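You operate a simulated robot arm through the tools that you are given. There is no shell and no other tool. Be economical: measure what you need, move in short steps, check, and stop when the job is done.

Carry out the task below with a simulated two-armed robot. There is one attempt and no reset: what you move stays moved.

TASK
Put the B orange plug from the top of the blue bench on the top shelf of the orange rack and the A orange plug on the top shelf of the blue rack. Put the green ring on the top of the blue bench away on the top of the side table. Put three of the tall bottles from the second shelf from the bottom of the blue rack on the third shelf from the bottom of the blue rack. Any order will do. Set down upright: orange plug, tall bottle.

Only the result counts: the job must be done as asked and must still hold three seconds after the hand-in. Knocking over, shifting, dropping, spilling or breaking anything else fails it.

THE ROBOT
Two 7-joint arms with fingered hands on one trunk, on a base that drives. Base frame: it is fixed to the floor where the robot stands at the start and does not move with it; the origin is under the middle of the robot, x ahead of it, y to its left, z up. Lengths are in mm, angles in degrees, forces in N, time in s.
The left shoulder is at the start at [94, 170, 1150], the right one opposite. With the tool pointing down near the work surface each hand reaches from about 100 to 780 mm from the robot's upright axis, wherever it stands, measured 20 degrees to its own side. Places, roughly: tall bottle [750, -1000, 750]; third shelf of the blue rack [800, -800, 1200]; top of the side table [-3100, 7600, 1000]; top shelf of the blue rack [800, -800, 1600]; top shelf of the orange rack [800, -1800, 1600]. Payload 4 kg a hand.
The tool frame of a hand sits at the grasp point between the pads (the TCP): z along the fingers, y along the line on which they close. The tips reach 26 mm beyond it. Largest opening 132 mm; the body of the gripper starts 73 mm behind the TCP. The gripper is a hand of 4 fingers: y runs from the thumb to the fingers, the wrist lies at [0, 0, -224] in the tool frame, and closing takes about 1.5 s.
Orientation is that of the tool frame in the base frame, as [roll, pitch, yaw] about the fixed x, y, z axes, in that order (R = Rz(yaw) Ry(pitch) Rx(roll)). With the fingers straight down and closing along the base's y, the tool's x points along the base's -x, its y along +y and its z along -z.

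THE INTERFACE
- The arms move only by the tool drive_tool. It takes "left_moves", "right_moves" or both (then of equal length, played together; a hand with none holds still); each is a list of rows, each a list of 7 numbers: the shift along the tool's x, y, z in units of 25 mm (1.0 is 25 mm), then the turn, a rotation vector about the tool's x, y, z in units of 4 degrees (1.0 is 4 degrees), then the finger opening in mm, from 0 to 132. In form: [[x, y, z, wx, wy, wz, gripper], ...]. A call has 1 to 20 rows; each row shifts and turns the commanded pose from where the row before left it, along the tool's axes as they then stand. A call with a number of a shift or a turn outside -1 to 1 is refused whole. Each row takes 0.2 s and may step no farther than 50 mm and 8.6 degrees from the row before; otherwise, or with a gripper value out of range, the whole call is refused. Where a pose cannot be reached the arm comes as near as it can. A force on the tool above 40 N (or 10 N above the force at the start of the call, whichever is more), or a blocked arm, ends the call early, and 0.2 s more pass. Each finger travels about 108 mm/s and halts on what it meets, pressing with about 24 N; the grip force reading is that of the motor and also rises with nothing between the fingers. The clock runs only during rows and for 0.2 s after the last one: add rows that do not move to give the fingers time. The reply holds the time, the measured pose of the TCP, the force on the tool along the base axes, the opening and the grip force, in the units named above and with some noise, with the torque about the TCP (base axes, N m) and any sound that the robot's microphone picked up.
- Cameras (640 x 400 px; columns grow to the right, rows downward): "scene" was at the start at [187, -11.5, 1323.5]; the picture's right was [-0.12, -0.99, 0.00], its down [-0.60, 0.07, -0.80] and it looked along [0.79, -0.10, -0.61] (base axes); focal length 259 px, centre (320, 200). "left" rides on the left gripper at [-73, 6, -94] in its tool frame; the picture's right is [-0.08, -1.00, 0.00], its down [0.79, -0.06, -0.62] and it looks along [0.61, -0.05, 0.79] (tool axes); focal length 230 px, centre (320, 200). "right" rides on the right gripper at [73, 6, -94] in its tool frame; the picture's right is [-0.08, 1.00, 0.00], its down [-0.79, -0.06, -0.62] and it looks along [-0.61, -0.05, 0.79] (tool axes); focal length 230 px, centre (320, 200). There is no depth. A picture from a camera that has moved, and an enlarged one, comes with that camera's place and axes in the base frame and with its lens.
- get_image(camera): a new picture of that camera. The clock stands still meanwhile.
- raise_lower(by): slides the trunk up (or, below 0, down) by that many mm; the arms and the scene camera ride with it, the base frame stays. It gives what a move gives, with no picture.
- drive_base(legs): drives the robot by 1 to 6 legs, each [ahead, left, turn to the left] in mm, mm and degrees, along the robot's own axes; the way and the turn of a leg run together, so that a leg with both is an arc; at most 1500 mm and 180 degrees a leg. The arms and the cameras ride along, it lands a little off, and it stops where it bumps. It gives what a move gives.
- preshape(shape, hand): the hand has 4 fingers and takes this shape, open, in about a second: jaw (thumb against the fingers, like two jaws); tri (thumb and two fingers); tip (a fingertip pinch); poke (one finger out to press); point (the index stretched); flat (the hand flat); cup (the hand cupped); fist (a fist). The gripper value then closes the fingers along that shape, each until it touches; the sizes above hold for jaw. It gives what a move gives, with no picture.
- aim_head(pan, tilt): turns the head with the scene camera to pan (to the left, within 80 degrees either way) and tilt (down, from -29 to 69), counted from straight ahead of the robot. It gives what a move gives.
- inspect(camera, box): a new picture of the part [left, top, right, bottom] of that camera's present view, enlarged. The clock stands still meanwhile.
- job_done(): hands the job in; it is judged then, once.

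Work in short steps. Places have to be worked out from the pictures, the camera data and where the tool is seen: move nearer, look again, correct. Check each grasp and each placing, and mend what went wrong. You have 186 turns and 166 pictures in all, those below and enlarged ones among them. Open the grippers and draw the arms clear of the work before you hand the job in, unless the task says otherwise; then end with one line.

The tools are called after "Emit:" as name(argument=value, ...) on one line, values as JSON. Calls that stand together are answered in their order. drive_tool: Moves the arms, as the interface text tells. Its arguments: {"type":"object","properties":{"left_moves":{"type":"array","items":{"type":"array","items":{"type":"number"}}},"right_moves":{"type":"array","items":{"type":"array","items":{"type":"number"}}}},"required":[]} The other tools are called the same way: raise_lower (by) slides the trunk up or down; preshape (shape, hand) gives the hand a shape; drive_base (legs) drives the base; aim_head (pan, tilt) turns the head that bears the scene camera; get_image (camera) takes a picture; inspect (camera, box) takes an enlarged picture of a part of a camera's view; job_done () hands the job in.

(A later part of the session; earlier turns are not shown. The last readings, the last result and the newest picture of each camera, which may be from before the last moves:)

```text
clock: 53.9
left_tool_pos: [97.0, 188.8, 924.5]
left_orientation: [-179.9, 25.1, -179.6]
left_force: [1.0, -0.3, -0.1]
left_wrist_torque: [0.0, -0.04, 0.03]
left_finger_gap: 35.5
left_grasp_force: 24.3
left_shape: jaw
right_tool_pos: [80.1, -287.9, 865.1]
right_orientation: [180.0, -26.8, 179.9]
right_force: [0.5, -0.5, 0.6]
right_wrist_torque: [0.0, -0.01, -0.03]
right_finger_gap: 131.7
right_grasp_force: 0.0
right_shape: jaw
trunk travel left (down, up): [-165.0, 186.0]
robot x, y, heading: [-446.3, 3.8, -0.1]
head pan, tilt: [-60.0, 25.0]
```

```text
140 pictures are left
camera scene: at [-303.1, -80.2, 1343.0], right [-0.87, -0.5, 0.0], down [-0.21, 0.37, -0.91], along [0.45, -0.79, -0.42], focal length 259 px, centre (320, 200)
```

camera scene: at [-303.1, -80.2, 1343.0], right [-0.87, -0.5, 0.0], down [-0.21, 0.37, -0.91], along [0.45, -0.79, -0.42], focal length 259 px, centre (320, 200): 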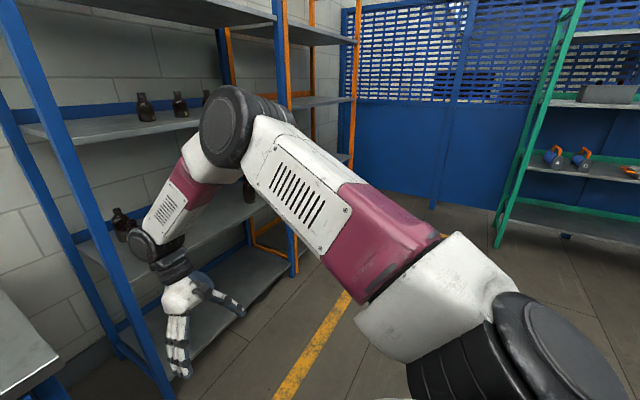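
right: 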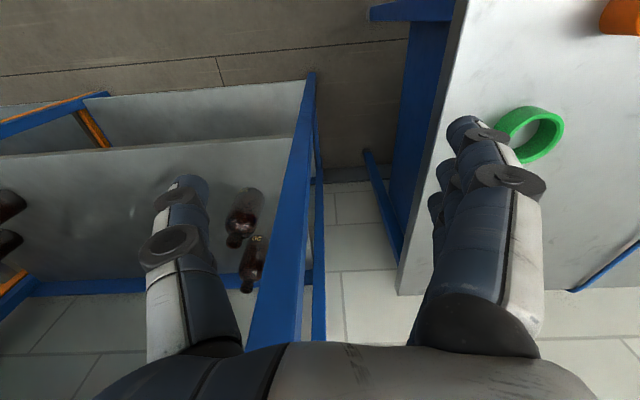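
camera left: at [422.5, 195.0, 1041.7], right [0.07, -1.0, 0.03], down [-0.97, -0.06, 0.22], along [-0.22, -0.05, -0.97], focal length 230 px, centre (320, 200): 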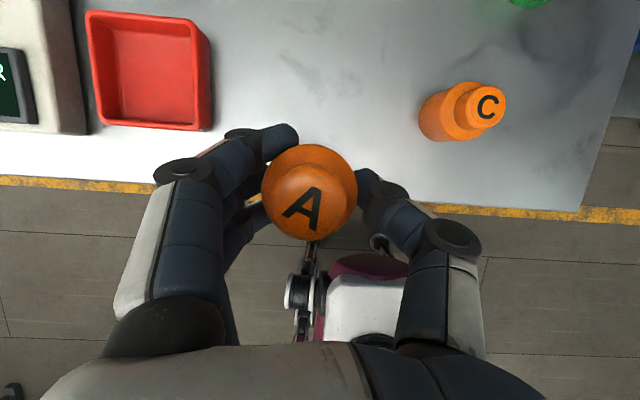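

The floor to the right is clear. I strafe 800 mm right so the robot faces the blue rack, then look ahead.

Emit:
drive_base(legs=[[0, -800, 0]])

Emit:
aim_head(pan=0, tilt=25)

Emit:
get_image(camera="scene")

Emit:
aim_head(pan=0, tilt=-10)

Emit:
get_image(camera="scene")

```text
clock: 61.3
left_tool_pos: [94.8, -616.6, 925.3]
left_orientation: [-179.9, 25.1, 179.8]
left_force: [-0.2, -0.4, -0.5]
left_wrist_torque: [-0.01, 0.02, -0.01]
left_finger_gap: 36.1
left_grasp_force: 23.6
left_shape: jaw
right_tool_pos: [73.4, -1094.0, 866.5]
right_orientation: [-180.0, -26.9, 179.4]
right_force: [-0.5, 0.6, -0.1]
right_wrist_torque: [-0.03, 0.04, -0.02]
right_finger_gap: 131.7
right_grasp_force: 0.1
right_shape: jaw
trunk travel left (down, up): [-165.0, 186.0]
robot x, y, heading: [-454.4, -801.1, -0.7]
head pan, tilt: [-60.0, 25.0]
```

```text
clock: 62.6
left_tool_pos: [94.7, -617.6, 924.4]
left_orientation: [-179.9, 25.1, 179.9]
left_force: [-0.2, 0.2, 0.4]
left_wrist_torque: [-0.01, 0.04, 0.01]
left_finger_gap: 35.7
left_grasp_force: 23.4
left_shape: jaw
right_tool_pos: [74.1, -1092.5, 865.5]
right_orientation: [-180.0, -26.8, 179.4]
right_force: [-0.4, 0.1, -0.5]
right_wrist_torque: [-0.03, 0.05, 0.01]
right_finger_gap: 131.7
right_grasp_force: 0.0
right_shape: jaw
trunk travel left (down, up): [-165.0, 186.0]
robot x, y, heading: [-453.6, -800.7, -0.7]
head pan, tilt: [0.0, 25.0]
```

```text
139 pictures are left
camera scene: at [-261.6, -803.5, 1343.0], right [-0.01, -1.0, 0.0], down [-0.42, 0.0, -0.91], along [0.91, -0.01, -0.42], focal length 259 px, centre (320, 200)
```

scene: 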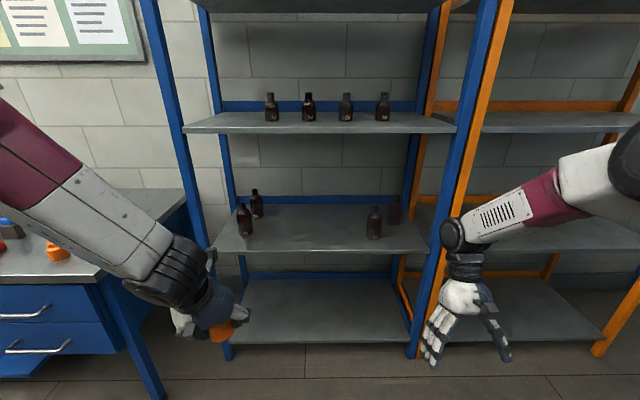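

```text
clock: 63.6
left_tool_pos: [93.6, -616.7, 925.2]
left_orientation: [-179.8, 25.2, 179.9]
left_force: [-0.1, 0.6, -0.9]
left_wrist_torque: [0.02, 0.01, 0.02]
left_finger_gap: 35.8
left_grasp_force: 23.8
left_shape: jaw
right_tool_pos: [72.7, -1093.2, 864.8]
right_orientation: [-180.0, -26.8, 179.4]
right_force: [0.5, 0.2, 0.1]
right_wrist_torque: [0.01, 0.03, 0.0]
right_finger_gap: 131.9
right_grasp_force: 0.2
right_shape: jaw
trunk travel left (down, up): [-165.0, 186.0]
robot x, y, heading: [-457.6, -804.8, -0.7]
head pan, tilt: [0.0, -10.0]
```

```text
138 pictures are left
camera scene: at [-269.4, -803.3, 1398.5], right [-0.01, -1.0, 0.0], down [0.17, 0.0, -0.98], along [0.98, -0.01, 0.17], focal length 259 px, centre (320, 200)
```

scene: 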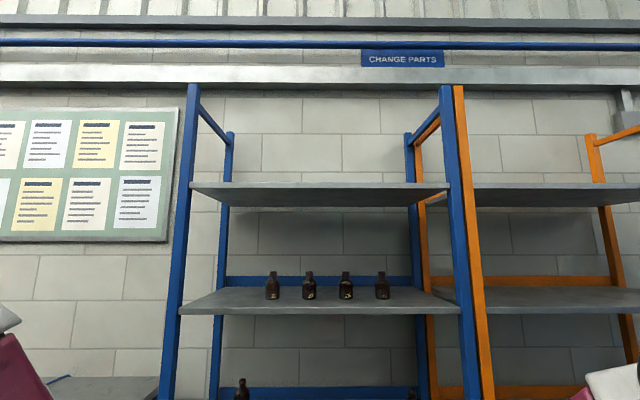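

I now have the rack geometry: front edge at x≈620–660, third shelf at z≈1190, top shelf at z≈1605, with nothing in front above the top shelf. I raise the trunk, lift A toward z≈1680, and tuck the right arm back.

Emit:
raise_lower(by=100)

Emit:
drive_tool(left_moves=[[-0.36, 0, -0.96, 0, 0, 0, 20], [-0.36, 0, -0.96, 0, 0, 0, 20], [-0.36, 0, -0.96, 0, 0, 0, 20], [-0.36, 0, -0.96, 0, 0, 0, 20], [-0.36, 0, -0.96, 0, 0, 0, 20], [-0.36, 0, -0.96, 0, 0, 0, 20], [-0.36, 0, -0.96, 0, 0, 0, 20], [-0.36, 0, -0.96, 0, 0, 0, 20], [-0.36, 0, -0.96, 0, 0, 0, 20], [-0.36, 0, -0.96, 0, 0, 0, 20]], right_moves=[[0.893, -0.2, 0.45, 0, 0, 0, 132], [0.893, -0.2, 0.45, 0, 0, 0, 132], [0.893, -0.2, 0.45, 0, 0, 0, 132], [0.893, -0.2, 0.45, 0, 0, 0, 132], [0.893, -0.2, 0.45, 0, 0, 0, 132], [0.893, -0.2, 0.45, 0, 0, 0, 132], [0.893, -0.2, 0.45, 0, 0, 0, 132], [0.893, -0.2, 0.45, 0, 0, 0, 132], [0.893, -0.2, 0.45, 0, 0, 0, 132], [0.893, -0.2, 0.45, 0, 0, 0, 132]])

```text
clock: 64.9
left_tool_pos: [94.1, -617.2, 1024.9]
left_orientation: [-179.8, 25.0, 179.8]
left_force: [-0.1, -0.1, -1.9]
left_wrist_torque: [-0.02, -0.02, 0.02]
left_finger_gap: 35.6
left_grasp_force: 23.5
left_shape: jaw
right_tool_pos: [74.4, -1093.0, 965.0]
right_orientation: [-180.0, -26.9, 179.3]
right_force: [-0.3, 0.2, -0.1]
right_wrist_torque: [0.03, -0.04, -0.03]
right_finger_gap: 131.9
right_grasp_force: 0.1
right_shape: jaw
trunk travel left (down, up): [-265.0, 86.0]
robot x, y, heading: [-453.4, -801.7, -0.2]
head pan, tilt: [0.0, -10.0]
```

```text
clock: 67.1
left_tool_pos: [73.6, -616.8, 1281.6]
left_orientation: [-179.9, 25.2, 179.7]
left_force: [0.1, 0.4, -0.6]
left_wrist_torque: [0.01, 0.0, -0.01]
left_finger_gap: 35.6
left_grasp_force: 23.9
left_shape: jaw
right_tool_pos: [-178.3, -1140.6, 967.1]
right_orientation: [-180.0, -26.8, 179.4]
right_force: [0.5, 0.2, -0.3]
right_wrist_torque: [-0.03, -0.03, 0.01]
right_finger_gap: 132.0
right_grasp_force: 0.0
right_shape: jaw
trunk travel left (down, up): [-265.0, 86.0]
robot x, y, heading: [-457.4, -800.6, -0.8]
head pan, tilt: [0.0, -10.0]
```

Both moves went as planned. I raise the trunk the rest of the way and keep lifting.

Emit:
raise_lower(by=86)

Emit:
drive_tool(left_moves=[[-0.4, 0, -0.96, 0, 0, 0, 20], [-0.4, 0, -0.96, 0, 0, 0, 20], [-0.4, 0, -0.96, 0, 0, 0, 20], [-0.4, 0, -0.96, 0, 0, 0, 20], [-0.4, 0, -0.96, 0, 0, 0, 20], [-0.4, 0, -0.96, 0, 0, 0, 20], [-0.4, 0, -0.96, 0, 0, 0, 20], [-0.4, 0, -0.96, 0, 0, 0, 20], [-0.4, 0, -0.96, 0, 0, 0, 20], [-0.4, 0, -0.96, 0, 0, 0, 20], [-0.4, 0, -0.96, 0, 0, 0, 20], [-0.4, 0, -0.96, 0, 0, 0, 20]])

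Emit:
get_image(camera="left")

Emit:
get_image(camera="scene")

```text
clock: 68.4
left_tool_pos: [74.1, -615.7, 1366.5]
left_orientation: [180.0, 25.1, 179.8]
left_force: [0.3, -0.4, -0.8]
left_wrist_torque: [-0.01, 0.03, -0.02]
left_finger_gap: 35.5
left_grasp_force: 23.8
left_shape: jaw
right_tool_pos: [-176.4, -1140.9, 1052.1]
right_orientation: [-179.9, -26.9, 179.4]
right_force: [0.1, 0.3, -0.4]
right_wrist_torque: [0.0, -0.02, -0.03]
right_finger_gap: 132.1
right_grasp_force: 0.0
right_shape: jaw
trunk travel left (down, up): [-351.0, 0.0]
robot x, y, heading: [-452.1, -800.8, -0.4]
head pan, tilt: [0.0, -10.0]
```

```text
clock: 71.0
left_tool_pos: [59.9, -617.1, 1678.3]
left_orientation: [180.0, 25.1, 179.6]
left_force: [-0.8, -0.3, -0.9]
left_wrist_torque: [0.01, 0.0, -0.02]
left_finger_gap: 35.1
left_grasp_force: 23.8
left_shape: jaw
right_tool_pos: [-176.4, -1142.0, 1051.8]
right_orientation: [179.9, -26.8, 179.5]
right_force: [-0.1, 0.7, -0.4]
right_wrist_torque: [0.01, 0.01, -0.04]
right_finger_gap: 132.1
right_grasp_force: 0.1
right_shape: jaw
trunk travel left (down, up): [-351.0, 0.0]
robot x, y, heading: [-453.9, -797.2, -0.7]
head pan, tilt: [0.0, -10.0]
```

```text
137 pictures are left
camera left: at [88.0, -611.9, 1795.1], right [0.06, -1.0, 0.03], down [-0.97, -0.05, 0.23], along [-0.22, -0.05, -0.97], focal length 230 px, centre (320, 200)
```

left: 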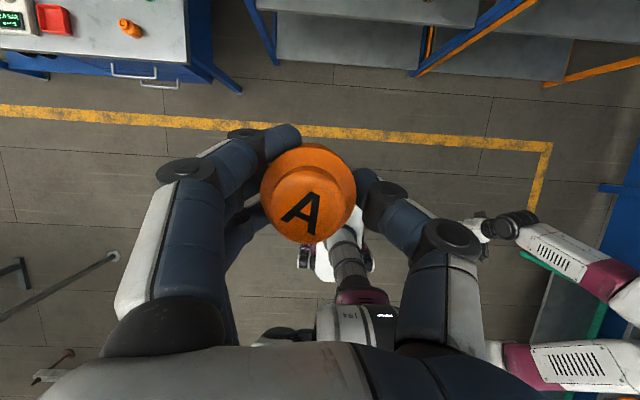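

```text
136 pictures are left
camera scene: at [-331.4, -804.8, 1587.3], right [-0.01, -1.0, 0.0], down [0.17, 0.0, -0.98], along [0.98, -0.01, 0.17], focal length 259 px, centre (320, 200)
```

scene: 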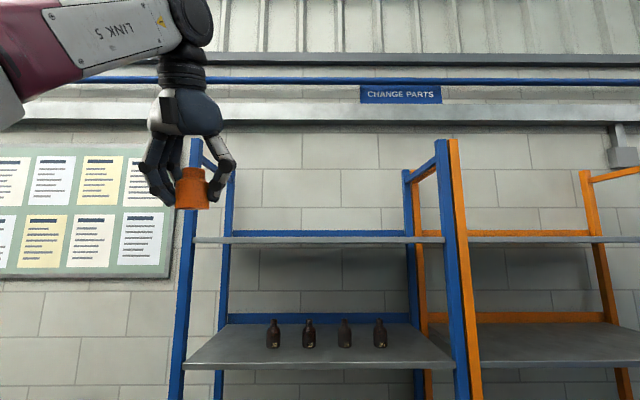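

A hangs upright, with its bottom about 35 mm below the TCP. I zoom in on the top shelf's front edge to pin its height.

Emit:
inspect(camera="scene", box=[160, 180, 320, 280])

```text
4.00 times, centred on (240, 230) of scene
camera zoom: at [-331.4, -804.8, 1587.3], right [-0.01, -1.0, 0.0], down [0.17, 0.0, -0.98], along [0.98, -0.01, 0.17], focal length 1036 px, centre (640, 80)
```

zoom: 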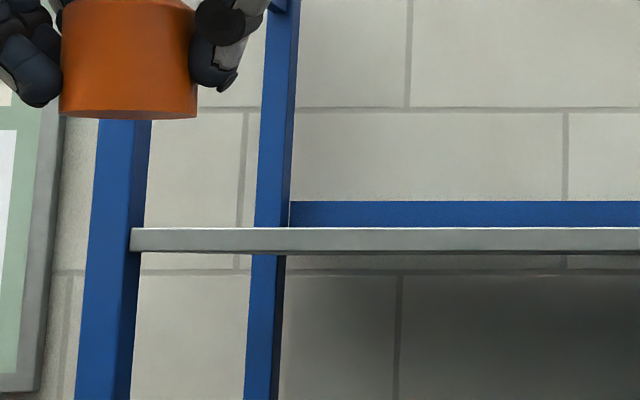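

The shelf top is at about z 1618 and the plug bottom at about 1643, so it clears by ~25 mm. I drive forward 450 mm and check the edge with the left camera.

Emit:
drive_base(legs=[[450, 0, 0.6]])

Emit:
get_image(camera="left")

Emit:
get_image(camera="scene")

```text
clock: 73.6
left_tool_pos: [497.4, -610.3, 1678.8]
left_orientation: [-179.9, 25.1, -179.7]
left_force: [0.7, 0.0, -0.9]
left_wrist_torque: [-0.03, 0.01, -0.03]
left_finger_gap: 35.2
left_grasp_force: 24.1
left_shape: jaw
right_tool_pos: [267.7, -1138.6, 1051.0]
right_orientation: [180.0, -26.8, -179.9]
right_force: [0.9, 0.2, -0.9]
right_wrist_torque: [0.01, 0.0, -0.01]
right_finger_gap: 132.0
right_grasp_force: 0.0
right_shape: jaw
trunk travel left (down, up): [-351.0, 0.0]
robot x, y, heading: [-15.4, -803.3, 0.1]
head pan, tilt: [0.0, -10.0]
```

```text
134 pictures are left
camera left: at [525.4, -604.6, 1794.7], right [0.08, -1.0, 0.03], down [-0.97, -0.07, 0.23], along [-0.22, -0.05, -0.97], focal length 230 px, centre (320, 200)
```

left: 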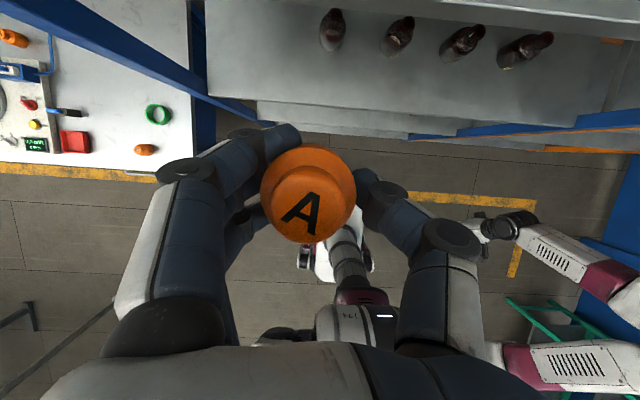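

```text
133 pictures are left
camera scene: at [108.1, -803.1, 1587.3], right [0.0, -1.0, 0.0], down [0.17, 0.0, -0.98], along [0.98, 0.0, 0.17], focal length 259 px, centre (320, 200)
```

scene: 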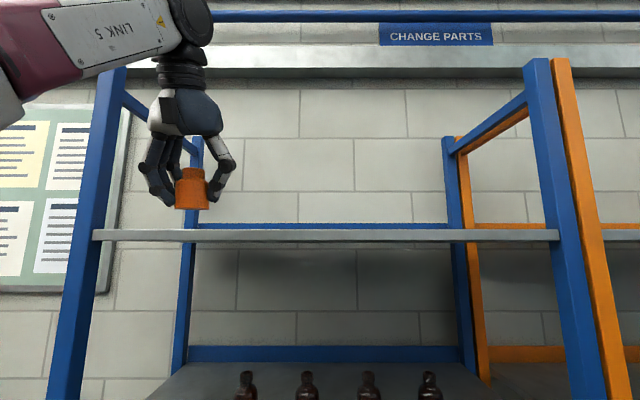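

The front edge is at x≈629 and the shelf top at z≈1620. I drive 205 mm more so A is about 75 mm inside the edge.

Emit:
drive_base(legs=[[205, 0, 0]])

Emit:
get_image(camera="left")

Emit:
get_image(camera="scene")

```text
clock: 75.2
left_tool_pos: [703.7, -611.2, 1678.6]
left_orientation: [-180.0, 25.1, -179.7]
left_force: [1.0, -0.1, -1.4]
left_wrist_torque: [-0.03, -0.02, -0.01]
left_finger_gap: 35.4
left_grasp_force: 24.6
left_shape: jaw
right_tool_pos: [469.5, -1140.2, 1051.9]
right_orientation: [-179.9, -26.8, 179.9]
right_force: [0.1, -0.1, 0.0]
right_wrist_torque: [0.01, -0.01, 0.0]
right_finger_gap: 132.1
right_grasp_force: 0.1
right_shape: jaw
trunk travel left (down, up): [-351.0, 0.0]
robot x, y, heading: [191.2, -804.1, -0.1]
head pan, tilt: [0.0, -10.0]
```

```text
132 pictures are left
camera left: at [729.9, -605.2, 1794.8], right [0.08, -1.0, 0.03], down [-0.97, -0.07, 0.22], along [-0.22, -0.05, -0.97], focal length 230 px, centre (320, 200)
```

left: 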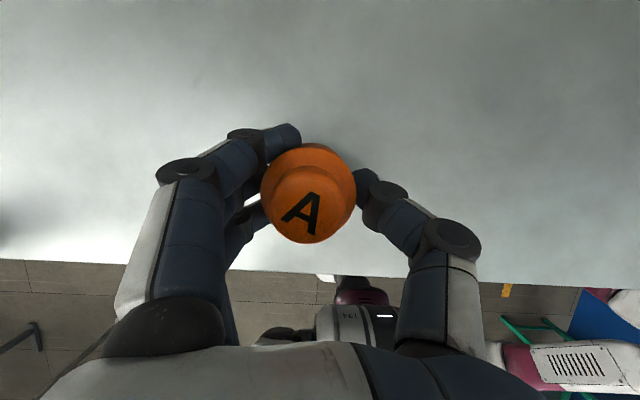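

```text
131 pictures are left
camera scene: at [312.3, -803.1, 1587.3], right [0.0, -1.0, 0.0], down [0.17, 0.0, -0.98], along [0.98, 0.0, 0.17], focal length 259 px, centre (320, 200)
```

scene: 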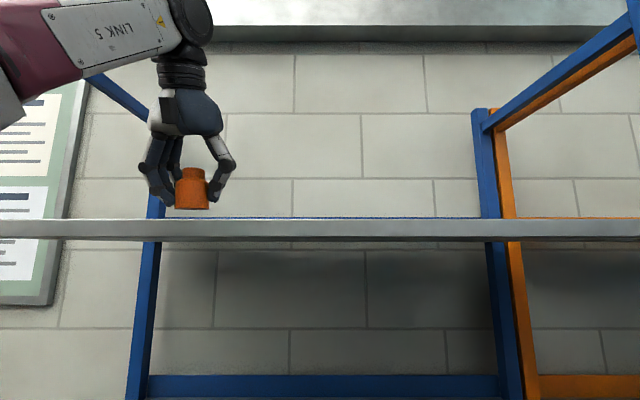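

A is well inside the edge. I lower it slowly until there is light contact.

Emit:
drive_tool(left_moves=[[0.17, 0, 0.36, 0, 0, 0, 20], [0.12, 0, 0.26, 0, 0, 0, 20], [0.05, 0, 0.109, 0, 0, 0, 20], [0.05, 0, 0.109, 0, 0, 0, 20]])

Emit:
inspect(camera="scene", box=[120, 140, 280, 240])

```text
clock: 76.2
left_tool_pos: [701.2, -611.2, 1656.1]
left_orientation: [-179.9, 25.2, -179.8]
left_force: [0.0, 0.4, -1.0]
left_wrist_torque: [0.02, 0.0, 0.0]
left_finger_gap: 35.2
left_grasp_force: 23.8
left_shape: jaw
right_tool_pos: [469.8, -1138.6, 1051.6]
right_orientation: [179.9, -26.8, -180.0]
right_force: [0.2, 0.1, 0.2]
right_wrist_torque: [-0.02, -0.03, -0.02]
right_finger_gap: 132.0
right_grasp_force: 0.0
right_shape: jaw
trunk travel left (down, up): [-351.0, 0.0]
robot x, y, heading: [190.8, -801.5, -0.3]
head pan, tilt: [0.0, -10.0]
```

```text
4.00 times, centred on (200, 190) of scene
camera zoom: at [312.1, -802.9, 1587.3], right [0.0, -1.0, 0.0], down [0.17, 0.0, -0.98], along [0.98, 0.0, 0.17], focal length 1036 px, centre (800, 240)
```

zoom: 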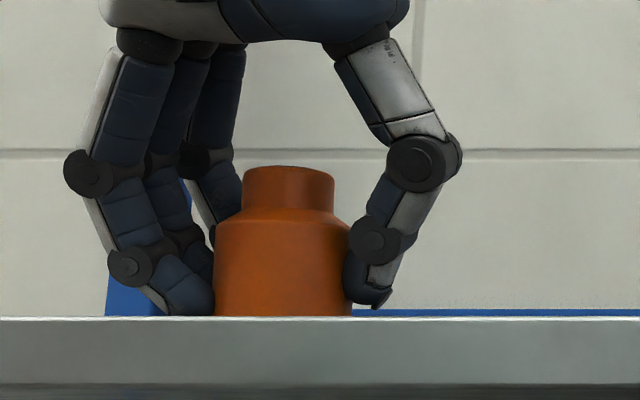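

No contact yet. I keep lowering in 2 mm steps, watching the force.

Emit:
drive_tool(left_moves=[[0.034, 0, 0.072, 0, 0, 0, 20], [0.034, 0, 0.072, 0, 0, 0, 20], [0.034, 0, 0.072, 0, 0, 0, 20]])

```text
clock: 77.1
left_tool_pos: [699.9, -612.2, 1654.5]
left_orientation: [-179.7, 25.9, -179.4]
left_force: [3.1, 0.1, 17.8]
left_wrist_torque: [0.42, 0.2, -0.1]
left_finger_gap: 35.5
left_grasp_force: 24.1
left_shape: jaw
right_tool_pos: [469.5, -1140.7, 1052.1]
right_orientation: [-180.0, -26.7, -180.0]
right_force: [0.2, -0.4, 0.3]
right_wrist_torque: [0.05, 0.0, -0.01]
right_finger_gap: 131.8
right_grasp_force: 0.0
right_shape: jaw
trunk travel left (down, up): [-351.0, 0.0]
robot x, y, heading: [189.4, -803.7, 0.1]
head pan, tilt: [0.0, -10.0]
stopped in row 3 (left hand): the force on the tool passed its limit at 44 N (the readings are from after the stop); the commanded pose is now the measured one
```

Contact is at TCP z 1654, with the plug on the shelf. I release gently and lift straight up.

Emit:
drive_tool(left_moves=[[-0.017, 0, -0.036, 0, 0, 0, 35], [0, 0, 0, 0, 0, 0, 42], [0, 0, 0, 0, 0, 0, 50], [0, 0, 0, 0, 0, 0, 60], [0, 0, 0, 0, 0, 0, 80], [0, 0, 0, 0, 0, 0, 90], [0, 0, 0, 0, 0, 0, 90]])

Emit:
get_image(camera="left")

Emit:
inspect(camera="scene", box=[120, 140, 280, 240])

```text
clock: 78.7
left_tool_pos: [700.9, -612.2, 1654.4]
left_orientation: [-179.7, 25.6, -179.5]
left_force: [0.4, -5.8, 16.9]
left_wrist_torque: [0.36, 0.22, 0.09]
left_finger_gap: 84.4
left_grasp_force: 0.1
left_shape: jaw
right_tool_pos: [469.2, -1141.8, 1050.3]
right_orientation: [179.8, -26.8, 180.0]
right_force: [-0.1, 0.6, -0.3]
right_wrist_torque: [-0.01, 0.04, 0.01]
right_finger_gap: 131.9
right_grasp_force: 0.1
right_shape: jaw
trunk travel left (down, up): [-351.0, 0.0]
robot x, y, heading: [187.8, -804.2, -0.3]
head pan, tilt: [0.0, -10.0]
```

```text
129 pictures are left
camera left: at [726.7, -607.0, 1770.7], right [0.08, -1.0, 0.04], down [-0.97, -0.07, 0.22], along [-0.21, -0.05, -0.98], focal length 230 px, centre (320, 200)
```

left: 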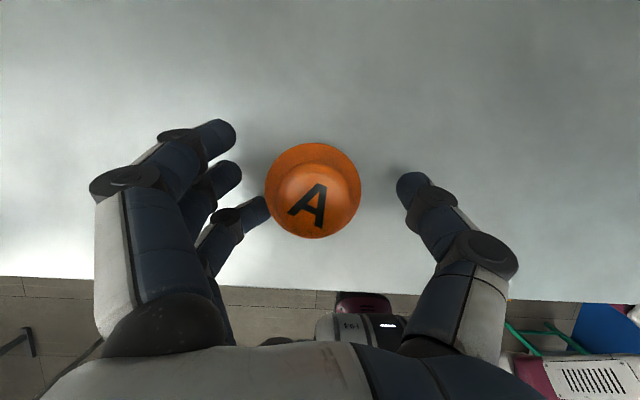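

```text
4.00 times, centred on (200, 190) of scene
camera zoom: at [310.9, -805.3, 1587.4], right [0.0, -1.0, 0.0], down [0.17, 0.0, -0.98], along [0.98, 0.0, 0.17], focal length 1036 px, centre (800, 240)
```

zoom: 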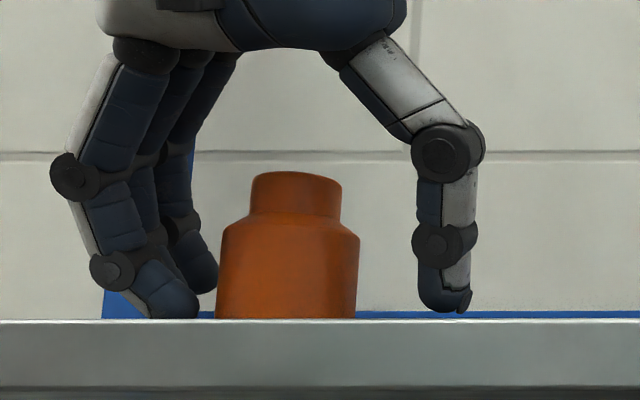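

The ring finger still presses the shelf near the plug, which looks slightly tilted. I lift straight up slowly so it settles.

Emit:
drive_tool(left_moves=[[-0.085, 0, -0.18, 0, 0, 0, 90], [-0.085, 0, -0.18, 0, 0, 0, 90], [0, 0, 0, 0, 0, 0, 90], [0, 0, 0, 0, 0, 0, 90]])

Emit:
get_image(camera="left")

Emit:
inspect(camera="scene", box=[120, 140, 280, 240])

```text
clock: 79.7
left_tool_pos: [702.3, -611.1, 1662.8]
left_orientation: [-179.8, 25.6, -179.5]
left_force: [-0.3, 0.4, -0.2]
left_wrist_torque: [0.02, -0.01, -0.03]
left_finger_gap: 89.4
left_grasp_force: 0.0
left_shape: jaw
right_tool_pos: [470.3, -1139.8, 1051.4]
right_orientation: [-179.9, -26.8, -180.0]
right_force: [-0.3, 0.8, -0.1]
right_wrist_torque: [-0.03, 0.04, 0.02]
right_finger_gap: 131.9
right_grasp_force: 0.1
right_shape: jaw
trunk travel left (down, up): [-351.0, 0.0]
robot x, y, heading: [185.6, -801.4, 0.2]
head pan, tilt: [0.0, -10.0]
```

```text
127 pictures are left
camera left: at [728.5, -604.4, 1778.7], right [0.08, -1.0, 0.04], down [-0.97, -0.07, 0.22], along [-0.21, -0.05, -0.98], focal length 230 px, centre (320, 200)
```

left: 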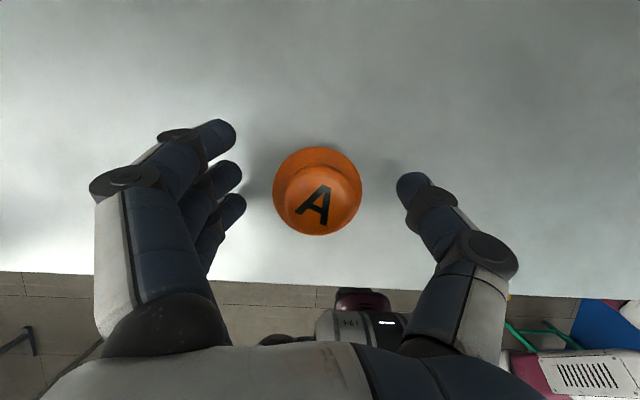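

```text
4.00 times, centred on (200, 190) of scene
camera zoom: at [312.2, -803.2, 1587.3], right [0.0, -1.0, 0.0], down [0.17, 0.0, -0.98], along [0.98, 0.0, 0.17], focal length 1036 px, centre (800, 240)
```

zoom: 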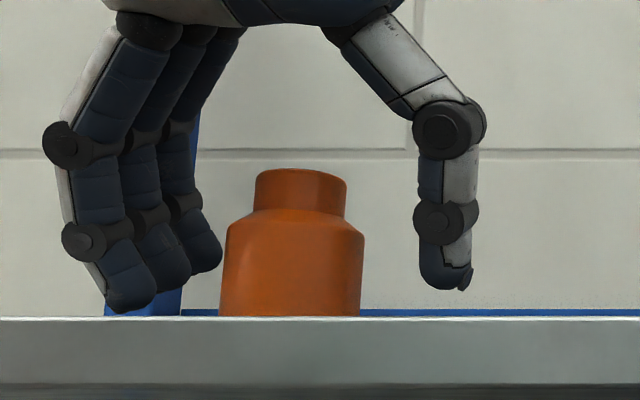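

A stands upright on the blue rack's top shelf. I lift clear and back away with the base.

Emit:
drive_tool(left_moves=[[-0.17, 0, -0.36, 0, 0, 0, 100], [-0.17, 0, -0.36, 0, 0, 0, 110]])

Emit:
drive_base(legs=[[-600, 0, 0]])

Emit:
get_image(camera="scene")

```text
clock: 80.3
left_tool_pos: [701.3, -611.8, 1682.4]
left_orientation: [-179.7, 25.8, -179.6]
left_force: [-0.5, 0.4, -0.7]
left_wrist_torque: [-0.01, 0.01, 0.03]
left_finger_gap: 109.6
left_grasp_force: 0.0
left_shape: jaw
right_tool_pos: [470.0, -1140.0, 1052.0]
right_orientation: [-180.0, -26.7, -179.9]
right_force: [-0.6, 0.2, -0.8]
right_wrist_torque: [0.01, 0.01, 0.01]
right_finger_gap: 132.0
right_grasp_force: 0.1
right_shape: jaw
trunk travel left (down, up): [-351.0, 0.0]
robot x, y, heading: [189.3, -799.4, 0.1]
head pan, tilt: [0.0, -10.0]
```

```text
clock: 83.7
left_tool_pos: [104.3, -614.5, 1683.2]
left_orientation: [-179.7, 25.7, 179.7]
left_force: [0.2, 0.3, 1.2]
left_wrist_torque: [-0.03, 0.0, 0.05]
left_finger_gap: 109.8
left_grasp_force: 0.0
left_shape: jaw
right_tool_pos: [-134.7, -1139.3, 1052.0]
right_orientation: [179.9, -26.8, 179.3]
right_force: [0.0, -0.1, -0.1]
right_wrist_torque: [-0.03, 0.0, 0.01]
right_finger_gap: 131.7
right_grasp_force: 0.0
right_shape: jaw
trunk travel left (down, up): [-351.0, 0.0]
robot x, y, heading: [-407.5, -796.7, -0.7]
head pan, tilt: [0.0, -10.0]
```

```text
125 pictures are left
camera scene: at [-287.9, -800.8, 1587.3], right [-0.01, -1.0, 0.0], down [0.17, 0.0, -0.98], along [0.98, -0.01, 0.17], focal length 259 px, centre (320, 200)
```

scene: 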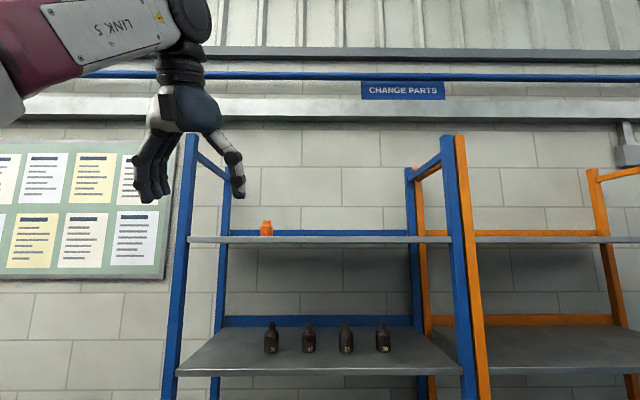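

A is up and upright. Now the bottles: I look at the second shelf closely.

Emit:
raise_lower(by=-100)

Emit:
aim_head(pan=0, tilt=30)

Emit:
get_image(camera="scene")

```text
clock: 85.1
left_tool_pos: [103.5, -612.5, 1583.0]
left_orientation: [-179.7, 25.9, 179.7]
left_force: [0.8, -0.5, -0.8]
left_wrist_torque: [-0.01, -0.01, 0.02]
left_finger_gap: 110.1
left_grasp_force: 0.1
left_shape: jaw
right_tool_pos: [-135.1, -1139.1, 951.2]
right_orientation: [179.9, -26.8, 179.3]
right_force: [1.1, -0.2, 0.4]
right_wrist_torque: [0.03, 0.0, 0.0]
right_finger_gap: 132.0
right_grasp_force: 0.0
right_shape: jaw
trunk travel left (down, up): [-251.0, 100.0]
robot x, y, heading: [-405.7, -798.5, -0.8]
head pan, tilt: [0.0, -10.0]
```

```text
clock: 86.1
left_tool_pos: [105.0, -613.9, 1581.9]
left_orientation: [-179.7, 25.7, 179.7]
left_force: [0.7, 0.2, -0.3]
left_wrist_torque: [0.02, 0.0, -0.01]
left_finger_gap: 109.8
left_grasp_force: 0.0
left_shape: jaw
right_tool_pos: [-134.4, -1139.5, 952.8]
right_orientation: [-180.0, -26.8, 179.1]
right_force: [-0.6, -0.6, -0.8]
right_wrist_torque: [0.03, 0.01, 0.01]
right_finger_gap: 131.7
right_grasp_force: 0.0
right_shape: jaw
trunk travel left (down, up): [-251.0, 100.0]
robot x, y, heading: [-411.4, -797.3, -0.8]
head pan, tilt: [0.0, 30.0]
```

```text
124 pictures are left
camera scene: at [-270.8, -801.0, 1423.6], right [-0.01, -1.0, 0.0], down [-0.5, 0.01, -0.87], along [0.87, -0.01, -0.5], focal length 259 px, centre (320, 200)
```

scene: 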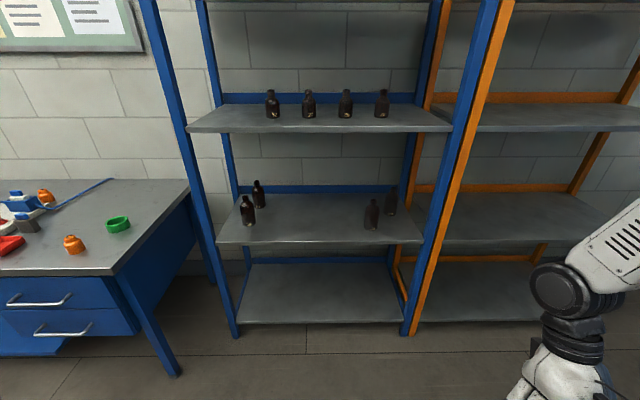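

Emit:
inspect(camera="scene", box=[220, 160, 420, 260])

Emit:
inspect(camera="scene", box=[220, 70, 420, 150])

```text
3.20 times, centred on (320, 210) of scene
camera zoom: at [-270.8, -801.0, 1423.6], right [-0.01, -1.0, 0.0], down [-0.5, 0.01, -0.87], along [0.87, -0.01, -0.5], focal length 828 px, centre (320, 168)
```

zoom: 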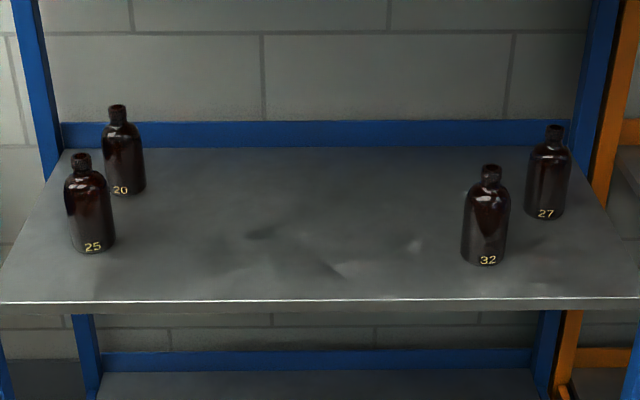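

```text
3.20 times, centred on (320, 110) of scene
camera zoom: at [-270.8, -801.0, 1423.6], right [-0.01, -1.0, 0.0], down [-0.5, 0.01, -0.87], along [0.87, -0.01, -0.5], focal length 828 px, centre (320, 488)
```

zoom: 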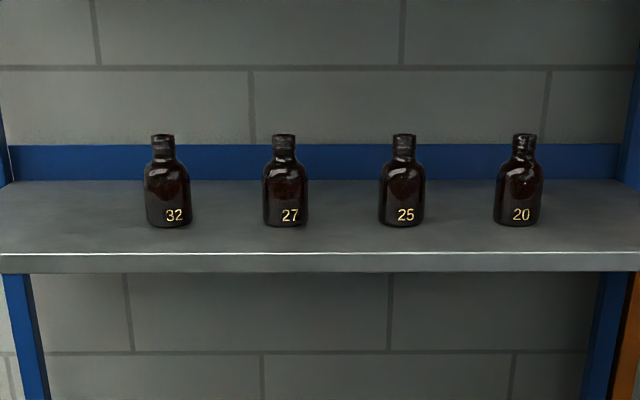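

The second shelf (z≈692) holds four tall bottles: 25 at about [785,-467], 32 at [745,-1062], 27 at [870,-1180] and 20 at [945,-484]. The third shelf (z≈1199) has short bottles in the middle and free space at both ends. I lower the trunk, set the left hand to 60° tilt and bring it down in front of the rack.

Emit:
raise_lower(by=-86)

Emit:
drive_tool(left_moves=[[0, 0, 0, 0, -1, 0, 110], [0, 0, 0, 0, -1, 0, 110], [0, 0, 0, 0, -1, 0, 110], [0, 0, 0, 0, -1, 0, 110], [0, 0, 0, 0, -1, 0, 110], [0, 0, 0, 0, -1, 0, 110], [0, 0, 0, 0, -1, 0, 110], [0, 0, 0, 0, -1, 0, 110], [0, 0, 0, 0, -0.57, 0, 110], [0.97, 0, 0.56, 0, 0, 0, 110], [0.97, 0, 0.56, 0, 0, 0, 110], [0.97, 0, 0.56, 0, 0, 0, 110], [0.97, 0, 0.56, 0, 0, 0, 110], [0.97, 0, 0.56, 0, 0, 0, 110], [0.97, 0, 0.56, 0, 0, 0, 110], [0.97, 0, 0.56, 0, 0, 0, 110], [0.97, 0, 0.56, 0, 0, 0, 110], [0.97, 0, 0.56, 0, 0, 0, 110], [0.97, 0, 0.56, 0, 0, 0, 110], [0.97, 0, 0.56, 0, 0, 0, 110]])

Emit:
drive_tool(left_moves=[[0.97, 0, 0.56, 0, 0, 0, 110], [0.97, 0, 0.56, 0, 0, 0, 110], [0.97, 0, 0.56, 0, 0, 0, 110], [0.97, 0, 0.56, 0, 0, 0, 110], [0.97, 0, 0.56, 0, 0, 0, 110], [0.97, 0, 0.56, 0, 0, 0, 110], [0.97, 0, 0.56, 0, 0, 0, 110], [0.97, 0, 0.56, 0, 0, 0, 110], [0.97, 0, 0.56, 0, 0, 0, 110], [0.97, 0, 0.56, 0, 0, 0, 110], [0.97, 0, 0.56, 0, 0, 0, 110], [0.97, 0, 0.56, 0, 0, 0, 110], [0.97, 0, 0.56, 0, 0, 0, 110]])

```text
clock: 87.3
left_tool_pos: [102.2, -614.4, 1498.0]
left_orientation: [-179.8, 25.9, 179.7]
left_force: [0.8, 0.4, 0.1]
left_wrist_torque: [-0.01, -0.01, -0.01]
left_finger_gap: 109.7
left_grasp_force: 0.0
left_shape: jaw
right_tool_pos: [-134.6, -1138.5, 866.2]
right_orientation: [180.0, -26.8, 179.3]
right_force: [-0.3, 0.8, -0.4]
right_wrist_torque: [0.01, -0.04, 0.02]
right_finger_gap: 132.0
right_grasp_force: 0.1
right_shape: jaw
trunk travel left (down, up): [-165.0, 186.0]
robot x, y, heading: [-409.6, -799.4, -0.7]
head pan, tilt: [0.0, 30.0]
```

```text
clock: 91.5
left_tool_pos: [104.4, -617.8, 1187.5]
left_orientation: [-179.4, 60.0, -180.0]
left_force: [0.5, -1.4, -0.9]
left_wrist_torque: [0.0, 0.02, 0.02]
left_finger_gap: 109.7
left_grasp_force: 0.1
left_shape: jaw
right_tool_pos: [-134.0, -1139.1, 865.4]
right_orientation: [179.9, -26.8, 179.3]
right_force: [-0.8, 0.5, 0.6]
right_wrist_torque: [-0.01, 0.02, -0.01]
right_finger_gap: 132.3
right_grasp_force: 0.0
right_shape: jaw
trunk travel left (down, up): [-165.0, 186.0]
robot x, y, heading: [-409.3, -798.1, -0.6]
head pan, tilt: [0.0, 30.0]
```

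```text
clock: 94.3
left_tool_pos: [135.2, -624.4, 836.2]
left_orientation: [-179.5, 60.0, 179.9]
left_force: [1.0, -0.1, -0.4]
left_wrist_torque: [0.0, -0.02, 0.0]
left_finger_gap: 109.6
left_grasp_force: 0.0
left_shape: jaw
left hand out of reach, approached as far as the arm can: row 2, 3, 4, 5
right_tool_pos: [-133.5, -1139.3, 866.3]
right_orientation: [-180.0, -26.8, 179.3]
right_force: [0.8, 0.3, -0.4]
right_wrist_torque: [-0.02, 0.01, 0.06]
right_finger_gap: 132.1
right_grasp_force: 0.1
right_shape: jaw
trunk travel left (down, up): [-165.0, 186.0]
robot x, y, heading: [-411.4, -798.7, -0.9]
head pan, tilt: [0.0, 30.0]
```

The left hand is at fwd 546, z 836, tilt 60. I lower to z≈755, strafe left to line up with bottle 25 and approach to just before the shelf edge.

Emit:
drive_tool(left_moves=[[0.97, 0, 0.56, 0, 0, 0, 110], [0.97, 0, 0.56, 0, 0, 0, 110], [0.87, 0, 0.5, 0, 0, 0, 110]])

Emit:
drive_base(legs=[[0, 155, 0.8], [400, 0, 0]])

Emit:
get_image(camera="left")

Emit:
get_image(camera="scene")

```text
clock: 95.2
left_tool_pos: [136.9, -626.4, 755.5]
left_orientation: [-179.5, 60.0, -179.9]
left_force: [0.3, 0.0, 0.8]
left_wrist_torque: [0.01, -0.01, 0.01]
left_finger_gap: 109.7
left_grasp_force: 0.0
left_shape: jaw
right_tool_pos: [-134.1, -1140.2, 865.1]
right_orientation: [180.0, -26.8, 179.2]
right_force: [-0.3, -1.2, -0.2]
right_wrist_torque: [-0.04, 0.03, 0.02]
right_finger_gap: 132.0
right_grasp_force: 0.0
right_shape: jaw
trunk travel left (down, up): [-165.0, 186.0]
robot x, y, heading: [-412.1, -796.5, -0.9]
head pan, tilt: [0.0, 30.0]
```

```text
clock: 99.2
left_tool_pos: [534.3, -465.1, 754.1]
left_orientation: [-179.5, 60.0, -179.4]
left_force: [-0.1, 0.0, -0.5]
left_wrist_torque: [0.01, 0.03, 0.01]
left_finger_gap: 109.6
left_grasp_force: 0.0
left_shape: jaw
right_tool_pos: [267.7, -981.6, 865.9]
right_orientation: [-179.9, -26.9, 179.9]
right_force: [0.1, -0.6, -0.7]
right_wrist_torque: [0.0, 0.02, -0.01]
right_finger_gap: 131.8
right_grasp_force: 0.1
right_shape: jaw
trunk travel left (down, up): [-165.0, 186.0]
robot x, y, heading: [-11.8, -640.9, 0.2]
head pan, tilt: [0.0, 30.0]
```

```text
121 pictures are left
camera left: at [490.0, -458.5, 865.5], right [0.04, -1.0, 0.07], down [-0.93, -0.07, -0.37], along [0.37, -0.05, -0.93], focal length 230 px, centre (320, 200)
```

left: 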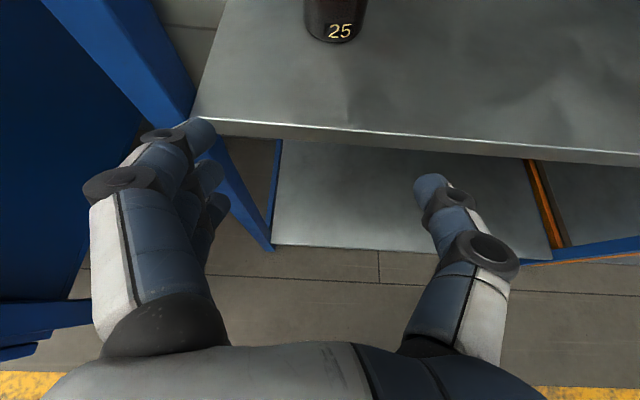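

```text
120 pictures are left
camera scene: at [179.6, -644.7, 1335.0], right [0.0, -1.0, 0.0], down [-0.5, 0.0, -0.87], along [0.87, 0.0, -0.5], focal length 259 px, centre (320, 200)
```

scene: 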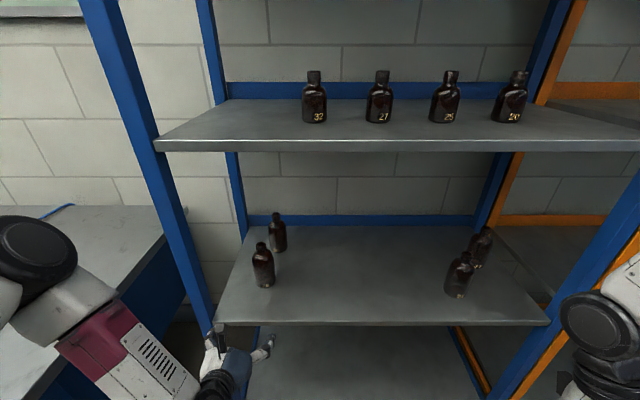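

The left post's inner face is at about y -347 and bottle 25's centre at about [788,-476]. I shift 9 mm right, narrow the opening to 100 and extend the arm 110 mm over the shelf edge.

Emit:
drive_tool(left_moves=[[-0.55, -0.09, 0.95, 0, 0, 0, 100], [-0.55, -0.09, 0.95, 0, 0, 0, 100], [-0.55, -0.09, 0.95, 0, 0, 0, 100], [-0.55, -0.09, 0.95, 0, 0, 0, 100]])

Emit:
get_image(camera="left")

```text
clock: 100.2
left_tool_pos: [645.4, -473.4, 755.4]
left_orientation: [-179.4, 59.9, -179.3]
left_force: [-0.4, 0.7, 1.0]
left_wrist_torque: [0.01, 0.02, 0.02]
left_finger_gap: 100.6
left_grasp_force: 0.1
left_shape: jaw
right_tool_pos: [268.1, -981.4, 865.6]
right_orientation: [-179.9, -26.9, -180.0]
right_force: [-0.2, 0.5, -0.1]
right_wrist_torque: [0.01, 0.0, 0.0]
right_finger_gap: 131.7
right_grasp_force: 0.0
right_shape: jaw
trunk travel left (down, up): [-165.0, 186.0]
robot x, y, heading: [-12.8, -643.8, -0.2]
head pan, tilt: [0.0, 30.0]
```

```text
119 pictures are left
camera left: at [602.2, -467.0, 866.0], right [0.04, -1.0, 0.07], down [-0.93, -0.07, -0.37], along [0.37, -0.05, -0.93], focal length 230 px, centre (320, 200)
```

left: 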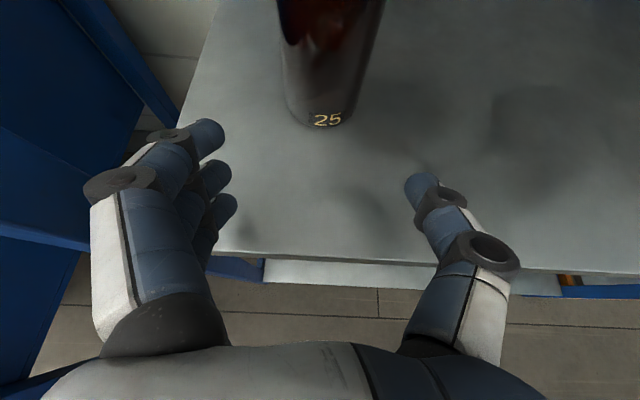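

Bottle 25's centre is at about [776,-475], well aligned. I drive forward 128 mm so the fingers straddle it.

Emit:
drive_base(legs=[[128, 0, 0]])

Emit:
get_image(camera="left")

```text
clock: 101.5
left_tool_pos: [774.9, -472.5, 755.2]
left_orientation: [-179.4, 59.9, -179.3]
left_force: [0.9, 0.9, 0.3]
left_wrist_torque: [0.0, -0.01, -0.01]
left_finger_gap: 100.4
left_grasp_force: 0.1
left_shape: jaw
right_tool_pos: [397.1, -982.4, 866.0]
right_orientation: [-180.0, -27.0, 180.0]
right_force: [-0.2, -0.3, -0.5]
right_wrist_torque: [-0.01, 0.04, 0.0]
right_finger_gap: 131.9
right_grasp_force: 0.0
right_shape: jaw
trunk travel left (down, up): [-165.0, 186.0]
robot x, y, heading: [115.5, -643.4, 0.2]
head pan, tilt: [0.0, 30.0]
```

```text
118 pictures are left
camera left: at [730.7, -466.8, 865.5], right [0.04, -1.0, 0.07], down [-0.93, -0.07, -0.37], along [0.37, -0.05, -0.93], focal length 230 px, centre (320, 200)
```

left: 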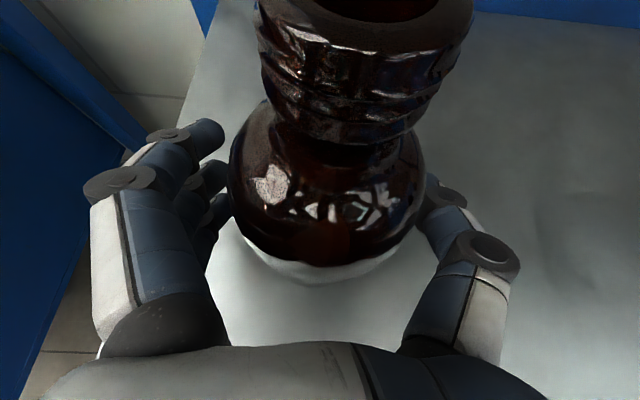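

The bottle is between thumb and fingers. I close in steps.

Emit:
drive_tool(left_moves=[[0, 0, 0, 0, 0, 0, 85], [0, 0, 0, 0, 0, 0, 75], [0, 0, 0, 0, 0, 0, 65], [0, 0, 0, 0, 0, 0, 55], [0, 0, 0, 0, 0, 0, 50]])

Emit:
get_image(camera="left")

```text
clock: 102.7
left_tool_pos: [773.8, -472.5, 756.2]
left_orientation: [-179.5, 60.0, -179.3]
left_force: [-0.1, -0.6, -0.4]
left_wrist_torque: [0.02, -0.04, -0.01]
left_finger_gap: 44.5
left_grasp_force: 16.3
left_shape: jaw
right_tool_pos: [398.2, -981.8, 866.6]
right_orientation: [179.8, -26.7, 179.9]
right_force: [0.0, 1.0, -0.1]
right_wrist_torque: [0.01, 0.03, -0.02]
right_finger_gap: 132.1
right_grasp_force: 0.0
right_shape: jaw
trunk travel left (down, up): [-165.0, 186.0]
robot x, y, heading: [115.4, -644.6, -0.3]
head pan, tilt: [0.0, 30.0]
```

```text
117 pictures are left
camera left: at [730.1, -466.8, 866.0], right [0.04, -1.0, 0.07], down [-0.93, -0.07, -0.37], along [0.37, -0.05, -0.93], focal length 230 px, centre (320, 200)
```

left: 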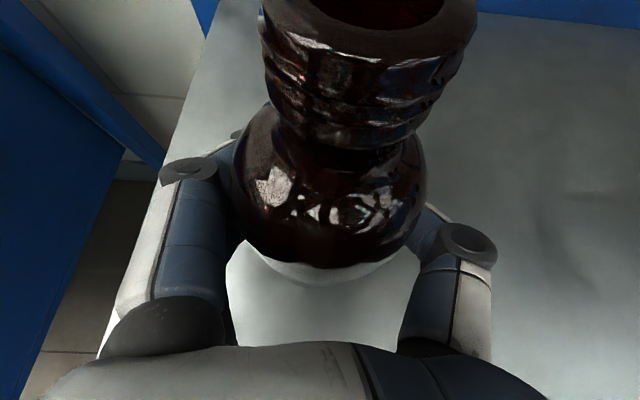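

The fingers have stalled on the bottle at gap 44. I tighten and lift 20 mm as a test.

Emit:
drive_tool(left_moves=[[0, 0, 0, 0, 0, 0, 35], [0, 0, 0, 0, 0, 0, 25], [0, 0, 0, 0, 0, 0, 25], [-0.35, 0, -0.2, 0, 0, 0, 25], [-0.35, 0, -0.2, 0, 0, 0, 25], [0, 0, 0, 0, 0, 0, 25]])

Emit:
get_image(camera="left")

Emit:
get_image(camera="scene")

```text
clock: 104.1
left_tool_pos: [775.2, -472.1, 777.4]
left_orientation: [-179.6, 60.0, -179.3]
left_force: [0.2, 0.7, -1.8]
left_wrist_torque: [0.0, -0.01, -0.01]
left_finger_gap: 43.6
left_grasp_force: 23.9
left_shape: jaw
right_tool_pos: [396.0, -981.1, 864.6]
right_orientation: [180.0, -26.7, 179.9]
right_force: [-0.2, 0.0, 0.0]
right_wrist_torque: [0.01, 0.0, 0.02]
right_finger_gap: 132.0
right_grasp_force: 0.1
right_shape: jaw
trunk travel left (down, up): [-165.0, 186.0]
robot x, y, heading: [119.0, -643.4, -0.1]
head pan, tilt: [0.0, 30.0]
```

```text
116 pictures are left
camera left: at [730.2, -466.0, 887.3], right [0.04, -1.0, 0.07], down [-0.93, -0.07, -0.37], along [0.37, -0.05, -0.93], focal length 230 px, centre (320, 200)
```

left: 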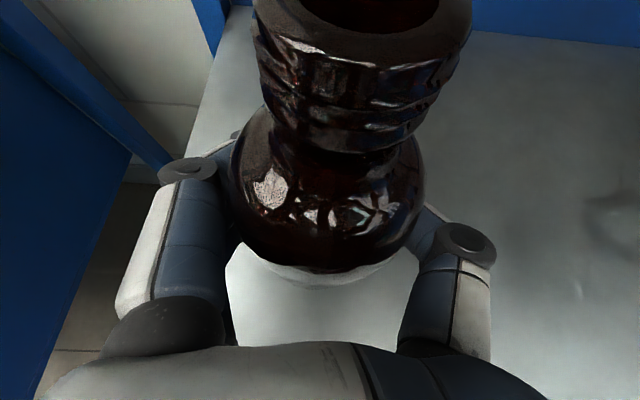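

```text
115 pictures are left
camera scene: at [307.8, -644.7, 1335.0], right [0.0, -1.0, 0.0], down [-0.5, 0.0, -0.87], along [0.87, 0.0, -0.5], focal length 259 px, centre (320, 200)
```

scene: 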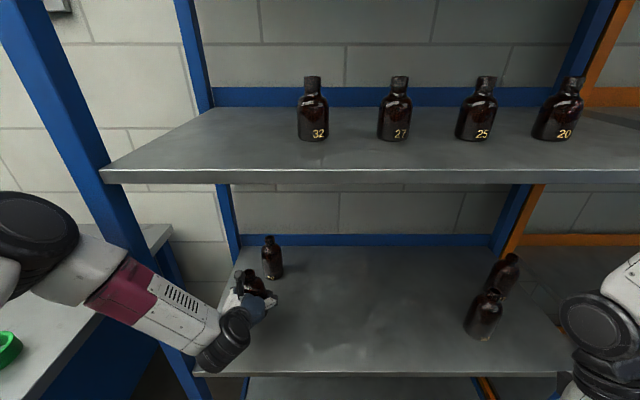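

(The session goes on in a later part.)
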